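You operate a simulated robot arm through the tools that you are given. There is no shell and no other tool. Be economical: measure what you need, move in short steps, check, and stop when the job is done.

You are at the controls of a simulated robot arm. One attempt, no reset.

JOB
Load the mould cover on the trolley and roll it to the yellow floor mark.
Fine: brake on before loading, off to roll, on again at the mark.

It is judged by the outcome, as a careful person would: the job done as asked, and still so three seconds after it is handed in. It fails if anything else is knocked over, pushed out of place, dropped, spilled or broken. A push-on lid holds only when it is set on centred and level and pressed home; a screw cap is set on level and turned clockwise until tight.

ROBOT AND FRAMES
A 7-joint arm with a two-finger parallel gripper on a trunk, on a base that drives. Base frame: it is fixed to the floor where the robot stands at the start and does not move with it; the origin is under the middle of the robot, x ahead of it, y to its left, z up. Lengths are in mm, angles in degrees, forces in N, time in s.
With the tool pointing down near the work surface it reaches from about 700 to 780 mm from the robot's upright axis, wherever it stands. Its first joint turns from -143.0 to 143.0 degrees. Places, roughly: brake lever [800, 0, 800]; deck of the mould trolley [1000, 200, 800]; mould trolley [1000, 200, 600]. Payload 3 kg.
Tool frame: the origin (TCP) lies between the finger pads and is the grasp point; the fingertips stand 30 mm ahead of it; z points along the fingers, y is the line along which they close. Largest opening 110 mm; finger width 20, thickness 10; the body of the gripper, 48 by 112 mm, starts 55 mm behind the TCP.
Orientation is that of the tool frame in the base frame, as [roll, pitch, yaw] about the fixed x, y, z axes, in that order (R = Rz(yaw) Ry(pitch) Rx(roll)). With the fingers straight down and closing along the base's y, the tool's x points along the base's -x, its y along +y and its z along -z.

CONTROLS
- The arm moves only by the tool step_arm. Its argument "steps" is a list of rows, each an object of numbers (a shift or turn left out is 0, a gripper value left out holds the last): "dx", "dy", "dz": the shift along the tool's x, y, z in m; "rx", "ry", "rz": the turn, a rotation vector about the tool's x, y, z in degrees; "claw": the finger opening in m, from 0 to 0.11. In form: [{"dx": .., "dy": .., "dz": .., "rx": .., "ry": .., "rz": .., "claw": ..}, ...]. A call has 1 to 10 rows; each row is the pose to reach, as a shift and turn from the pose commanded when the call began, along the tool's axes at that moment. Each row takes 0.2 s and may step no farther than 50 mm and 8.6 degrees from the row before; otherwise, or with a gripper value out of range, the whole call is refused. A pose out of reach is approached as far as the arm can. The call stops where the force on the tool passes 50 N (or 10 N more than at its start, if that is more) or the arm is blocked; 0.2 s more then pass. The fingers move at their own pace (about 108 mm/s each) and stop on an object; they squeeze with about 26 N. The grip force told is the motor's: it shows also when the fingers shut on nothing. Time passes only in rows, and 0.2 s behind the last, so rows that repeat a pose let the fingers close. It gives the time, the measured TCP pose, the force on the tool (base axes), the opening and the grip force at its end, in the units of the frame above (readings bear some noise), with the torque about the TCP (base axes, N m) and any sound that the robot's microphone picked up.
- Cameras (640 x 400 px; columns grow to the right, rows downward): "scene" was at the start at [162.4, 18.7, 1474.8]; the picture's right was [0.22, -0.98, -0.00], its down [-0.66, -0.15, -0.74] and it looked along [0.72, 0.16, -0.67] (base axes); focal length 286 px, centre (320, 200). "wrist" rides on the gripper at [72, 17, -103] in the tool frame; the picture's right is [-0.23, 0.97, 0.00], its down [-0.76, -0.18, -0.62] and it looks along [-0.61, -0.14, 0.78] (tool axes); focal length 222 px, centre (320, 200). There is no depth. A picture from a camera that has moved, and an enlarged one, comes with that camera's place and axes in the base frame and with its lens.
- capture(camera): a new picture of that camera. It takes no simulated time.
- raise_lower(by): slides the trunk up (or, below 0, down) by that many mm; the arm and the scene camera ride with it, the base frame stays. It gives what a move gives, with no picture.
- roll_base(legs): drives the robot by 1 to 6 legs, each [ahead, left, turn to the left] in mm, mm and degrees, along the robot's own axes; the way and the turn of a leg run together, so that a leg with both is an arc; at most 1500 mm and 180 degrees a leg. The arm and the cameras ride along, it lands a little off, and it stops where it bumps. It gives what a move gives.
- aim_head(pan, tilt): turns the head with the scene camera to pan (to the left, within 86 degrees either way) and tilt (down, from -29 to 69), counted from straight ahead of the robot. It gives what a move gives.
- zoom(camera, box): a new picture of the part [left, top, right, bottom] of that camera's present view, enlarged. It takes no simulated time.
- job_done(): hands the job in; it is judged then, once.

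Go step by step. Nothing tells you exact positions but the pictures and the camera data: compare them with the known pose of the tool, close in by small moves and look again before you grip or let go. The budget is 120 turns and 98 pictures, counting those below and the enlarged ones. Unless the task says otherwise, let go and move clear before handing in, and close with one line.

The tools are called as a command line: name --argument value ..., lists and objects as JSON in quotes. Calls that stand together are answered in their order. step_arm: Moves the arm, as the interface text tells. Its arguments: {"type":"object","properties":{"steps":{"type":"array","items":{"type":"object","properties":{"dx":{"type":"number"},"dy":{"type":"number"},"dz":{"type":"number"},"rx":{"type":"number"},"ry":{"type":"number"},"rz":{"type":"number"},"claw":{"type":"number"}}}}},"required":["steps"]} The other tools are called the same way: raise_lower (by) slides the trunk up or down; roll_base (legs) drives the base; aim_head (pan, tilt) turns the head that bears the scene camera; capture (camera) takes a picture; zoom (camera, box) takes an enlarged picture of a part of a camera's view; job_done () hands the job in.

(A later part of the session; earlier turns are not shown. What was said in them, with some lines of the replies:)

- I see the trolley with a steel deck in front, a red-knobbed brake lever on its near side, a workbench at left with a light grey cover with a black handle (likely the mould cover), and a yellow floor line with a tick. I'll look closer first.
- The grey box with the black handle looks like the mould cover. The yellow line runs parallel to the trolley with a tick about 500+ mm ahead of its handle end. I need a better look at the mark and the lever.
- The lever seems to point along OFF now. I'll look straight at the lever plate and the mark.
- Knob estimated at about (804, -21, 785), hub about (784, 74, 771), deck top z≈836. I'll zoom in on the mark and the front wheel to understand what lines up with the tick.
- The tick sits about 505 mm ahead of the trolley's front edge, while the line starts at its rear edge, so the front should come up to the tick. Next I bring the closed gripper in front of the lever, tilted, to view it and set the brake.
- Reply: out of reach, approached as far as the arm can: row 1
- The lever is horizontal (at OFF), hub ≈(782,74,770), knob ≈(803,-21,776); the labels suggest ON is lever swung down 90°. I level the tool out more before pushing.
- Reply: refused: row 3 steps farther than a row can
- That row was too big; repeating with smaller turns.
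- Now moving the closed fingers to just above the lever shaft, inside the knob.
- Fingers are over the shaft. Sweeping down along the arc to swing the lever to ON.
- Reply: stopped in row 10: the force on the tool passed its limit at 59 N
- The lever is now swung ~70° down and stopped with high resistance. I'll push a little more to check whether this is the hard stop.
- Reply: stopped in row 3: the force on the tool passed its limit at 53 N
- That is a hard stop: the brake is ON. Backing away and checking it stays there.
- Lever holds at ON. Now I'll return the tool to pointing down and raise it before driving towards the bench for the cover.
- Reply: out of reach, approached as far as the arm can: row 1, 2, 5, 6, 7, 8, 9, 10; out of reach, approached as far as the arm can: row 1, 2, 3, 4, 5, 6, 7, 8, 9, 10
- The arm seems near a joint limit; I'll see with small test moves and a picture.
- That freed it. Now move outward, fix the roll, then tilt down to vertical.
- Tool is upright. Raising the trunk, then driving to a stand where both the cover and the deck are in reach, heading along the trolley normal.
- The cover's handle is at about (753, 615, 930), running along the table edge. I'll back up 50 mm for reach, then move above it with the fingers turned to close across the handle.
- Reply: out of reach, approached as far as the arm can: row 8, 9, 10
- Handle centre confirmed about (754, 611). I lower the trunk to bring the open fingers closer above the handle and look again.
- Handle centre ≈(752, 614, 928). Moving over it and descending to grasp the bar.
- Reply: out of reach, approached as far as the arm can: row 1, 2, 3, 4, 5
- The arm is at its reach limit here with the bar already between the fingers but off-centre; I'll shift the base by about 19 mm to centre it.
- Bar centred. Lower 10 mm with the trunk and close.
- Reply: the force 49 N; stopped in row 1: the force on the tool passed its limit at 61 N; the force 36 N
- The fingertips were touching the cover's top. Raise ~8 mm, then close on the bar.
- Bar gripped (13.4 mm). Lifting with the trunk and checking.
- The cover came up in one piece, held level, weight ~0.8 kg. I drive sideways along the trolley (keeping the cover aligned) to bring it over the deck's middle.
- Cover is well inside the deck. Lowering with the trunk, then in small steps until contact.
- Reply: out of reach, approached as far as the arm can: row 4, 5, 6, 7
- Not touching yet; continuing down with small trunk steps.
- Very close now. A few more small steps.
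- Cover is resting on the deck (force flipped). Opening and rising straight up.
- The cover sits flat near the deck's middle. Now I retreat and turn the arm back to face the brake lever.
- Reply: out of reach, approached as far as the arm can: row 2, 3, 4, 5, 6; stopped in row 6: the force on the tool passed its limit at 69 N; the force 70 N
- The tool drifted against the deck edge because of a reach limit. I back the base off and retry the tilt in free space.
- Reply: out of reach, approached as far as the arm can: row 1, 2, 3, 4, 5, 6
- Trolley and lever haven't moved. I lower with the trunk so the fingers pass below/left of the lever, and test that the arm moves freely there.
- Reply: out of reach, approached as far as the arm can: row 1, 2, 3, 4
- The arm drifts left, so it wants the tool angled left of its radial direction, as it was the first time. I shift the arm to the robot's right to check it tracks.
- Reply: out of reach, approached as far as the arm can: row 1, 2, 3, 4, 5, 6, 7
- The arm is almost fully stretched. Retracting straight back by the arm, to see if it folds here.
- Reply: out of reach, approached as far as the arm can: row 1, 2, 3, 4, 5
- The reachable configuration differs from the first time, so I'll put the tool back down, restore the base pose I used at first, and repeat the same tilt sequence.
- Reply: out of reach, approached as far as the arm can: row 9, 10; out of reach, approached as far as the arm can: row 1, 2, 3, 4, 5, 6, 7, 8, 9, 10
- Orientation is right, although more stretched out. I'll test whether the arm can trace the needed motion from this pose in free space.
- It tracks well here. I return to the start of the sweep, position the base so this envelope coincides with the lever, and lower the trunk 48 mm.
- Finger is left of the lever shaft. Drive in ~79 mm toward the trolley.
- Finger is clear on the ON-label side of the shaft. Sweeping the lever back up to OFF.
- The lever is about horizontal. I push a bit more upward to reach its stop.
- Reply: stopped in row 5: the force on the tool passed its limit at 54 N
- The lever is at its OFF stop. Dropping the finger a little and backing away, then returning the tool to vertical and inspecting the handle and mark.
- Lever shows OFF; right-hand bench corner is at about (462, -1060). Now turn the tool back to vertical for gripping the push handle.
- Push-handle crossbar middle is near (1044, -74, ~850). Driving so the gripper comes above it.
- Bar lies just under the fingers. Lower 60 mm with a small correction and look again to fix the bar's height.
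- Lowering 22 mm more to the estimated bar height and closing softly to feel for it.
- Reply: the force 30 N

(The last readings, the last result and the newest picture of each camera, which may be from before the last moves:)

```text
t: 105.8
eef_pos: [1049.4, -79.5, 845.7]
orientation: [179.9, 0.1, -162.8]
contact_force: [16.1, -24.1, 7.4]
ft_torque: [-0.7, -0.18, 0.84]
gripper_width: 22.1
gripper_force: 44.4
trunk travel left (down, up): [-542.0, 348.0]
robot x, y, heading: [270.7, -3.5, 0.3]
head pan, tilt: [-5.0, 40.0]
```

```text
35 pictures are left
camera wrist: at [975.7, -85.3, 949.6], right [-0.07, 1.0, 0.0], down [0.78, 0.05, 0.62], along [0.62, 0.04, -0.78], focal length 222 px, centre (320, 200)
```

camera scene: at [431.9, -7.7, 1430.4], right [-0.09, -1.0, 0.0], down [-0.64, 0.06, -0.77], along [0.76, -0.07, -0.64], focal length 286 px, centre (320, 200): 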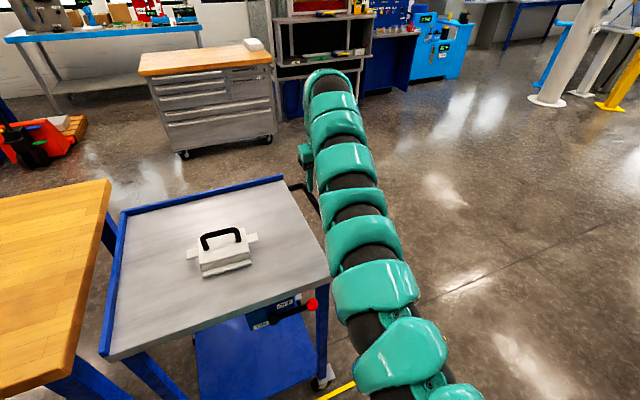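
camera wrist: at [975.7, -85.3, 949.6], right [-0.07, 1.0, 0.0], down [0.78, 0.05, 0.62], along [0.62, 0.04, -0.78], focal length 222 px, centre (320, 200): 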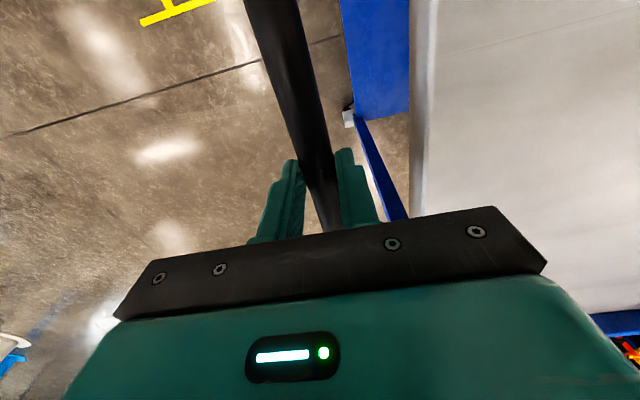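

Bar gripped. First a short 100 mm pull along the line to check the trolley rolls.

step_arm --steps '[{"claw": 0}, {"claw": 0}]'

roll_base --legs '[[31, -95, 0]]'

capture --camera "scene"

```text
t: 106.4
eef_pos: [1051.0, -80.4, 845.8]
orientation: [180.0, 0.1, -163.0]
contact_force: [22.5, -31.4, 12.6]
ft_torque: [-0.54, -0.64, 0.8]
gripper_width: 21.7
gripper_force: 45.3
trunk travel left (down, up): [-542.0, 348.0]
robot x, y, heading: [261.9, 1.3, 0.1]
head pan, tilt: [-5.0, 40.0]
```

```text
t: 107.6
eef_pos: [1076.9, -164.4, 845.7]
orientation: [179.7, -0.3, -162.2]
contact_force: [-5.8, 7.8, 5.5]
ft_torque: [0.15, 0.77, 0.88]
gripper_width: 21.9
gripper_force: 45.0
trunk travel left (down, up): [-542.0, 348.0]
robot x, y, heading: [297.0, -96.9, 0.7]
head pan, tilt: [-5.0, 40.0]
```

```text
34 pictures are left
camera scene: at [461.9, -101.7, 1430.5], right [-0.08, -1.0, 0.0], down [-0.64, 0.05, -0.77], along [0.76, -0.07, -0.64], focal length 286 px, centre (320, 200)
```

scene: 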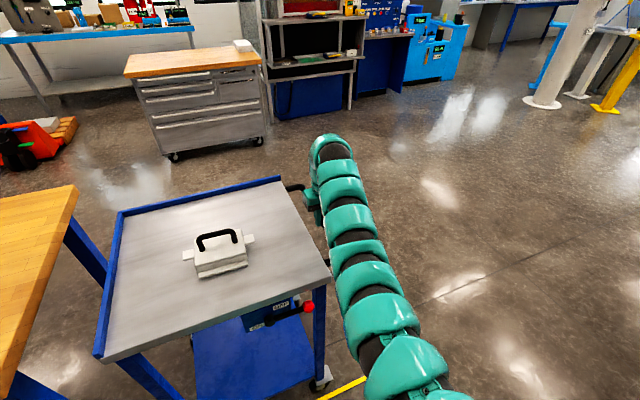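

The trolley follows and the cover stays put. Continuing 300 mm in two legs.

roll_base --legs '[[46, -143, 0], [46, -143, 0]]'

aim_head --pan 5 --tilt 62

capture --camera "scene"

```text
t: 109.9
eef_pos: [1170.2, -447.6, 845.7]
orientation: [179.6, -0.1, -162.2]
contact_force: [-17.5, -10.9, -0.5]
ft_torque: [0.05, 0.01, -0.02]
gripper_width: 21.8
gripper_force: 45.1
trunk travel left (down, up): [-542.0, 348.0]
robot x, y, heading: [389.3, -377.5, 0.4]
head pan, tilt: [-5.0, 40.0]
```

```text
t: 110.8
eef_pos: [1171.1, -446.4, 845.1]
orientation: [179.7, -0.4, -162.3]
contact_force: [-10.3, -3.7, 4.7]
ft_torque: [-0.33, 0.98, 0.2]
gripper_width: 21.8
gripper_force: 45.0
trunk travel left (down, up): [-542.0, 348.0]
robot x, y, heading: [388.3, -374.9, 0.2]
head pan, tilt: [5.0, 62.0]
```

```text
33 pictures are left
camera scene: at [534.2, -371.6, 1401.7], right [0.09, -1.0, 0.0], down [-0.88, -0.08, -0.47], along [0.47, 0.04, -0.88], focal length 286 px, centre (320, 200)
```

scene: 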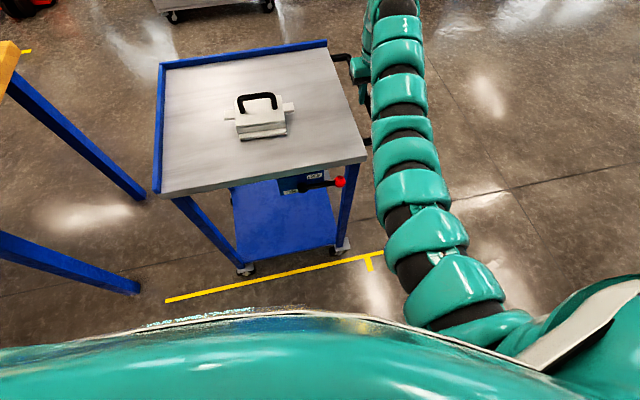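

The deck's front edge is about 120 mm short of the tick. Rolling the remaining distance.

roll_base --legs '[[39, -119, 0]]'

capture --camera "scene"

zoom --camera "scene" --box '[220, 140, 400, 275]'

```text
t: 112.0
eef_pos: [1209.6, -565.7, 846.3]
orientation: [179.6, -0.3, -162.2]
contact_force: [-16.5, -7.0, 0.7]
ft_torque: [0.11, -0.18, 0.05]
gripper_width: 21.9
gripper_force: 45.6
trunk travel left (down, up): [-542.0, 348.0]
robot x, y, heading: [432.5, -492.3, -0.2]
head pan, tilt: [5.0, 62.0]
```

```text
32 pictures are left
camera scene: at [573.5, -490.4, 1401.6], right [0.09, -1.0, 0.0], down [-0.88, -0.08, -0.47], along [0.47, 0.04, -0.88], focal length 286 px, centre (320, 200)
```

scene: 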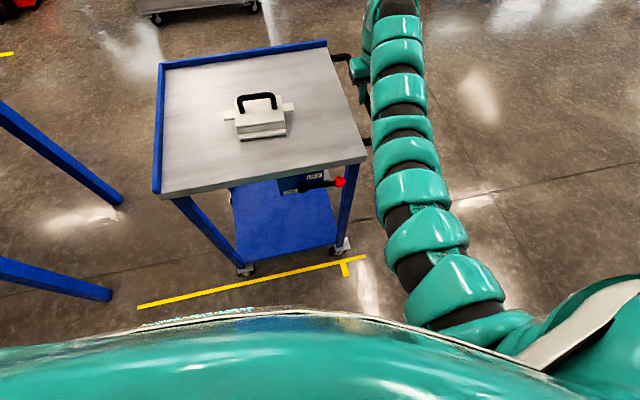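

```text
2.96 times, centred on (310, 208) of scene
camera zoom: at [573.5, -490.4, 1401.6], right [0.09, -1.0, 0.0], down [-0.88, -0.08, -0.47], along [0.47, 0.04, -0.88], focal length 847 px, centre (350, 178)
```

zoom: 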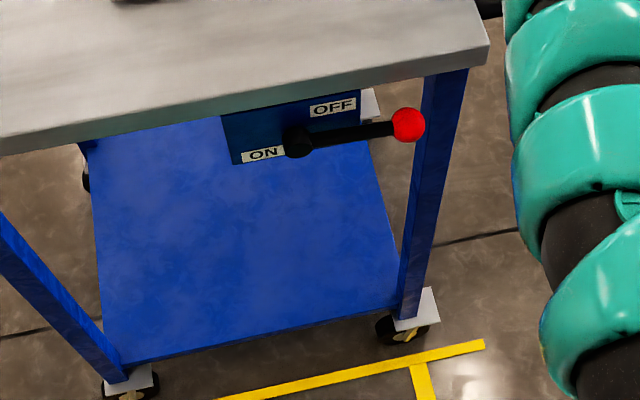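

The front wheel and front edge are now right at the tick. Release the bar, rise, and check nothing moved.

step_arm --steps '[{"claw": 0.03}, {"claw": 0.05}, {"claw": 0.05}, {"dz": -0.03}, {"dz": -0.07}, {"dz": -0.11}, {"dz": -0.14}, {"dz": -0.14}]'

zoom --camera "scene" --box '[120, 140, 400, 320]'

```text
t: 113.8
eef_pos: [1212.8, -564.3, 986.2]
orientation: [179.6, -0.4, -162.2]
contact_force: [-0.1, 0.6, 0.2]
ft_torque: [0.0, -0.02, 0.01]
gripper_width: 50.2
gripper_force: 0.0
trunk travel left (down, up): [-542.0, 348.0]
robot x, y, heading: [430.2, -495.5, 0.1]
head pan, tilt: [5.0, 62.0]
```

```text
2.22 times, centred on (260, 230) of scene
camera zoom: at [575.8, -489.5, 1401.3], right [0.09, -1.0, 0.0], down [-0.88, -0.08, -0.47], along [0.47, 0.04, -0.88], focal length 635 px, centre (453, 133)
```

zoom: 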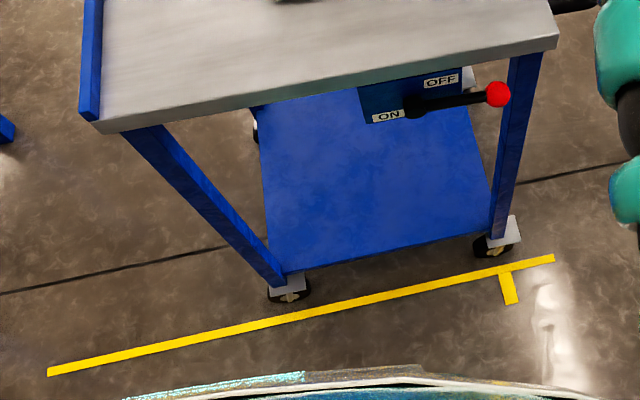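

All good, cover undisturbed and trolley at the tick. Now back off and set up the same tilted pose as before for the brake lever.

roll_base --legs '[[-480, 65, 0]]'

raise_lower --by 48

step_arm --steps '[{"dx": 0.012, "dy": 0.016, "dz": 0.035, "claw": 0}, {"dx": 0.025, "dy": 0.033, "dz": 0.07}, {"dx": 0.038, "dy": 0.05, "dz": 0.105}, {"dx": 0.051, "dy": 0.066, "dz": 0.14}, {"dx": 0.065, "dy": 0.083, "dz": 0.175}, {"dx": 0.065, "dy": 0.083, "dz": 0.175}]'

step_arm --steps '[{"ry": -8}, {"ry": -16}, {"ry": -24}, {"ry": -32}, {"ry": -40}, {"ry": -48}, {"ry": -56}, {"ry": -64}, {"ry": -70}, {"ry": -70}]'

```text
t: 116.7
eef_pos: [721.0, -499.5, 986.8]
orientation: [179.5, -0.4, -162.2]
contact_force: [-0.4, 0.2, -0.3]
ft_torque: [-0.01, -0.03, -0.02]
gripper_width: 50.0
gripper_force: 0.2
trunk travel left (down, up): [-542.0, 348.0]
robot x, y, heading: [-62.9, -429.4, -0.2]
head pan, tilt: [5.0, 62.0]
```

```text
t: 117.6
eef_pos: [720.2, -498.5, 1033.0]
orientation: [179.5, -0.3, -162.3]
contact_force: [-0.6, -0.4, -0.5]
ft_torque: [0.01, 0.01, 0.02]
gripper_width: 49.9
gripper_force: 0.1
trunk travel left (down, up): [-590.0, 300.0]
robot x, y, heading: [-62.6, -431.5, 0.0]
head pan, tilt: [5.0, 62.0]
```

```text
t: 119.0
eef_pos: [634.0, -436.3, 860.8]
orientation: [179.7, -0.4, -162.1]
contact_force: [0.3, 0.5, 0.7]
ft_torque: [0.0, -0.02, -0.02]
gripper_width: 0.2
gripper_force: 25.9
trunk travel left (down, up): [-590.0, 300.0]
robot x, y, heading: [-57.9, -431.6, -0.1]
head pan, tilt: [5.0, 62.0]
```

```text
t: 121.2
eef_pos: [632.5, -440.5, 860.3]
orientation: [178.8, 69.7, -163.5]
contact_force: [0.5, -0.7, 0.2]
ft_torque: [0.02, 0.04, -0.01]
gripper_width: 0.0
gripper_force: 26.3
trunk travel left (down, up): [-590.0, 300.0]
robot x, y, heading: [-62.6, -430.8, -0.0]
head pan, tilt: [5.0, 62.0]
```

The tilt worked in place this time. Drive up to the same relative stand as originally and look at the lever.

roll_base --legs '[[217, -57, 0]]'

capture --camera "wrist"

```text
t: 123.0
eef_pos: [852.2, -495.3, 860.7]
orientation: [178.8, 69.6, -163.2]
contact_force: [-0.1, -0.6, -0.5]
ft_torque: [-0.01, 0.01, 0.02]
gripper_width: 0.0
gripper_force: 25.7
trunk travel left (down, up): [-590.0, 300.0]
robot x, y, heading: [160.3, -486.1, 0.2]
head pan, tilt: [5.0, 62.0]
```

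```text
29 pictures are left
camera wrist: at [729.8, -516.2, 828.6], right [-0.22, 0.95, 0.22], down [-0.25, -0.27, 0.93], along [0.94, 0.15, 0.29], focal length 222 px, centre (320, 200)
```

wrist: 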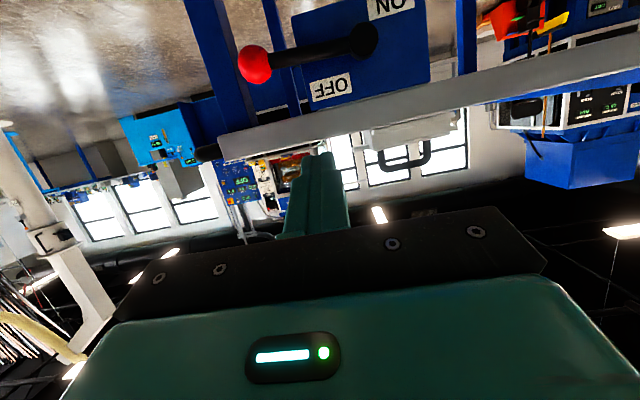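

Lever hub is at s≈679 as expected. Moving the finger above the shaft.

step_arm --steps '[{"dx": 0.027, "dy": -0.008, "dz": 0.01}, {"dx": 0.0534, "dy": -0.0165, "dz": 0.0199}, {"dx": 0.039, "dy": -0.0165, "dz": 0.0585}, {"dx": 0.0245, "dy": -0.0165, "dz": 0.097}, {"dx": 0.0245, "dy": -0.0165, "dz": 0.097}]'

capture --camera "wrist"

```text
t: 124.2
eef_pos: [934.9, -483.8, 806.4]
orientation: [178.9, 69.5, -163.0]
contact_force: [0.2, 0.0, 0.3]
ft_torque: [0.01, -0.01, -0.02]
gripper_width: 0.0
gripper_force: 26.0
trunk travel left (down, up): [-590.0, 300.0]
robot x, y, heading: [153.8, -489.1, 0.3]
head pan, tilt: [5.0, 62.0]
```

```text
28 pictures are left
camera wrist: at [813.2, -505.0, 774.9], right [-0.23, 0.95, 0.22], down [-0.25, -0.27, 0.93], along [0.94, 0.15, 0.3], focal length 222 px, centre (320, 200)
```

wrist: 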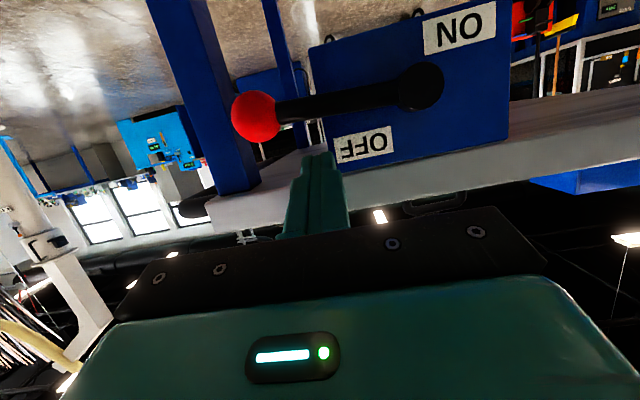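

Same picture as the first time. Sweeping down to ON; expecting the stop near 70°.

step_arm --steps '[{"dx": 0.019, "dz": 0.007}, {"dx": 0.03, "dz": 0.011}, {"dx": 0.0415, "dz": 0.0152, "dy": -0.0014}, {"dx": 0.052, "dz": 0.019, "dy": 0.001}, {"dx": 0.0622, "dz": 0.0226, "dy": 0.0042}, {"dx": 0.0722, "dz": 0.0263, "dy": 0.0105}, {"dx": 0.0815, "dz": 0.0296, "dy": 0.0185}, {"dx": 0.088, "dz": 0.032, "dy": 0.029}, {"dx": 0.0935, "dz": 0.034, "dy": 0.041}, {"dx": 0.0973, "dz": 0.0352, "dy": 0.057}]'

capture --camera "wrist"

```text
t: 126.2
eef_pos: [925.3, -458.7, 710.9]
orientation: [-178.6, 70.4, -161.6]
contact_force: [-12.8, -15.3, 9.5]
ft_torque: [-0.11, 0.03, -0.1]
gripper_width: 0.0
gripper_force: 26.0
trunk travel left (down, up): [-590.0, 300.0]
robot x, y, heading: [159.5, -495.6, 0.2]
head pan, tilt: [5.0, 62.0]
stopped in row 10: the force on the tool passed its limit at 60 N (the readings are from after the stop); the commanded pose is now the measured one
```

```text
27 pictures are left
camera wrist: at [803.6, -478.7, 676.9], right [-0.21, 0.96, 0.21], down [-0.27, -0.26, 0.93], along [0.94, 0.14, 0.31], focal length 222 px, centre (320, 200)
```

wrist: 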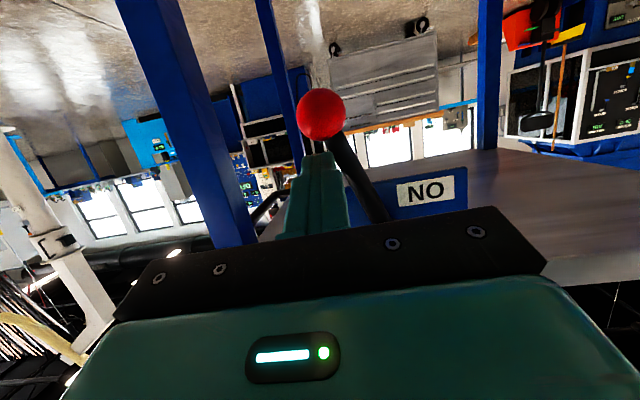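

The lever is at its ON stop as before. Backing off and verifying.

step_arm --steps '[{"dy": -0.01}, {"dy": -0.02}, {"dy": -0.02, "dz": -0.04}, {"dy": -0.02, "dz": -0.08}, {"dy": -0.02, "dz": -0.1}, {"dy": -0.02, "dz": -0.1}]'

roll_base --legs '[[-200, -30, 0]]'

aim_head --pan 10 --tilt 42

capture --camera "scene"

zoom --camera "scene" --box '[180, 120, 400, 290]'

```text
t: 127.6
eef_pos: [840.6, -502.3, 741.9]
orientation: [-179.0, 70.2, -162.0]
contact_force: [0.2, 0.5, 0.2]
ft_torque: [-0.01, 0.01, 0.02]
gripper_width: 0.1
gripper_force: 25.5
trunk travel left (down, up): [-590.0, 300.0]
robot x, y, heading: [159.7, -485.3, 0.2]
head pan, tilt: [5.0, 62.0]
```

```text
t: 129.2
eef_pos: [639.1, -533.8, 742.5]
orientation: [-179.1, 70.2, -162.2]
contact_force: [-0.8, 0.2, 0.0]
ft_torque: [-0.01, 0.03, 0.01]
gripper_width: 0.2
gripper_force: 25.9
trunk travel left (down, up): [-590.0, 300.0]
robot x, y, heading: [-40.8, -519.2, 0.2]
head pan, tilt: [5.0, 62.0]
```

```text
t: 130.1
eef_pos: [640.3, -535.1, 741.7]
orientation: [-179.0, 70.2, -162.1]
contact_force: [-0.1, -0.1, 0.8]
ft_torque: [0.01, 0.02, 0.02]
gripper_width: 0.0
gripper_force: 25.7
trunk travel left (down, up): [-590.0, 300.0]
robot x, y, heading: [-44.8, -522.2, -0.0]
head pan, tilt: [10.0, 42.0]
```

```text
26 pictures are left
camera scene: at [120.9, -504.4, 1475.4], right [0.17, -0.99, 0.0], down [-0.66, -0.12, -0.74], along [0.73, 0.13, -0.67], focal length 286 px, centre (320, 200)
```

scene: 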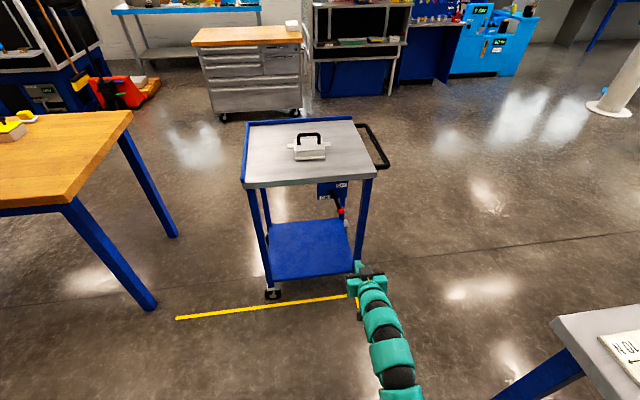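

```text
2.35 times, centred on (290, 205) of scene
camera zoom: at [120.9, -504.4, 1475.4], right [0.17, -0.99, 0.0], down [-0.66, -0.12, -0.74], along [0.73, 0.13, -0.67], focal length 672 px, centre (391, 188)
```

zoom: 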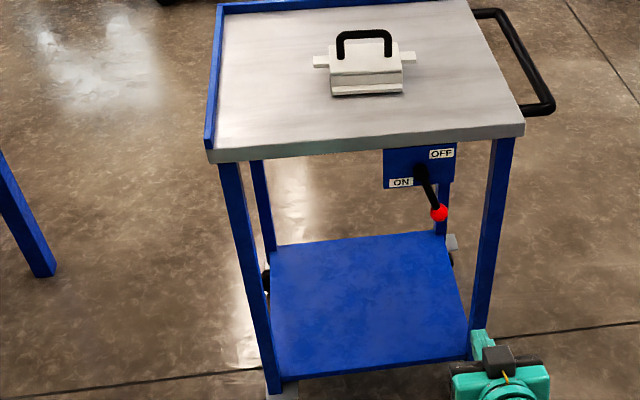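

Brake is ON and the cover is in place. A last look at the wheel/tick alignment after moving the arm out of the way.

roll_base --legs '[[0, 220, 0]]'

capture --camera "scene"

zoom --camera "scene" --box '[280, 140, 480, 300]'

```text
t: 131.7
eef_pos: [640.4, -318.2, 743.1]
orientation: [-178.9, 70.2, -162.3]
contact_force: [-0.2, 0.1, -0.2]
ft_torque: [0.03, 0.0, -0.02]
gripper_width: 0.2
gripper_force: 26.0
trunk travel left (down, up): [-590.0, 300.0]
robot x, y, heading: [-41.1, -301.7, -0.3]
head pan, tilt: [10.0, 42.0]
```

```text
24 pictures are left
camera scene: at [121.4, -286.8, 1475.5], right [0.17, -0.99, 0.0], down [-0.66, -0.11, -0.74], along [0.73, 0.13, -0.67], focal length 286 px, centre (320, 200)
```

scene: 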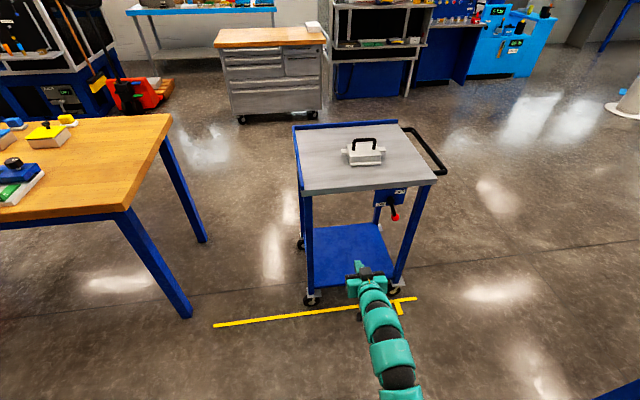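

```text
2.50 times, centred on (380, 220) of scene
camera zoom: at [121.4, -286.8, 1475.5], right [0.17, -0.99, 0.0], down [-0.66, -0.11, -0.74], along [0.73, 0.13, -0.67], focal length 714 px, centre (170, 150)
```

zoom: 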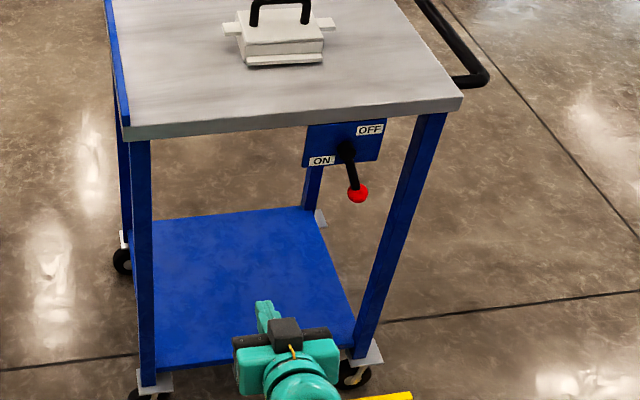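

The trolley stands with its front wheel at the tick, the lever is at ON, the cover sits in the middle of the deck, and the arm is clear. Handing in.

job_done

```text
The job is handed in.
```

The mould cover is on the trolley, the trolley's front wheel is at the tick on the yellow floor mark, and the brake is on. The mark doesn't say which part of the trolley should line up with the tick, so I used the front end.
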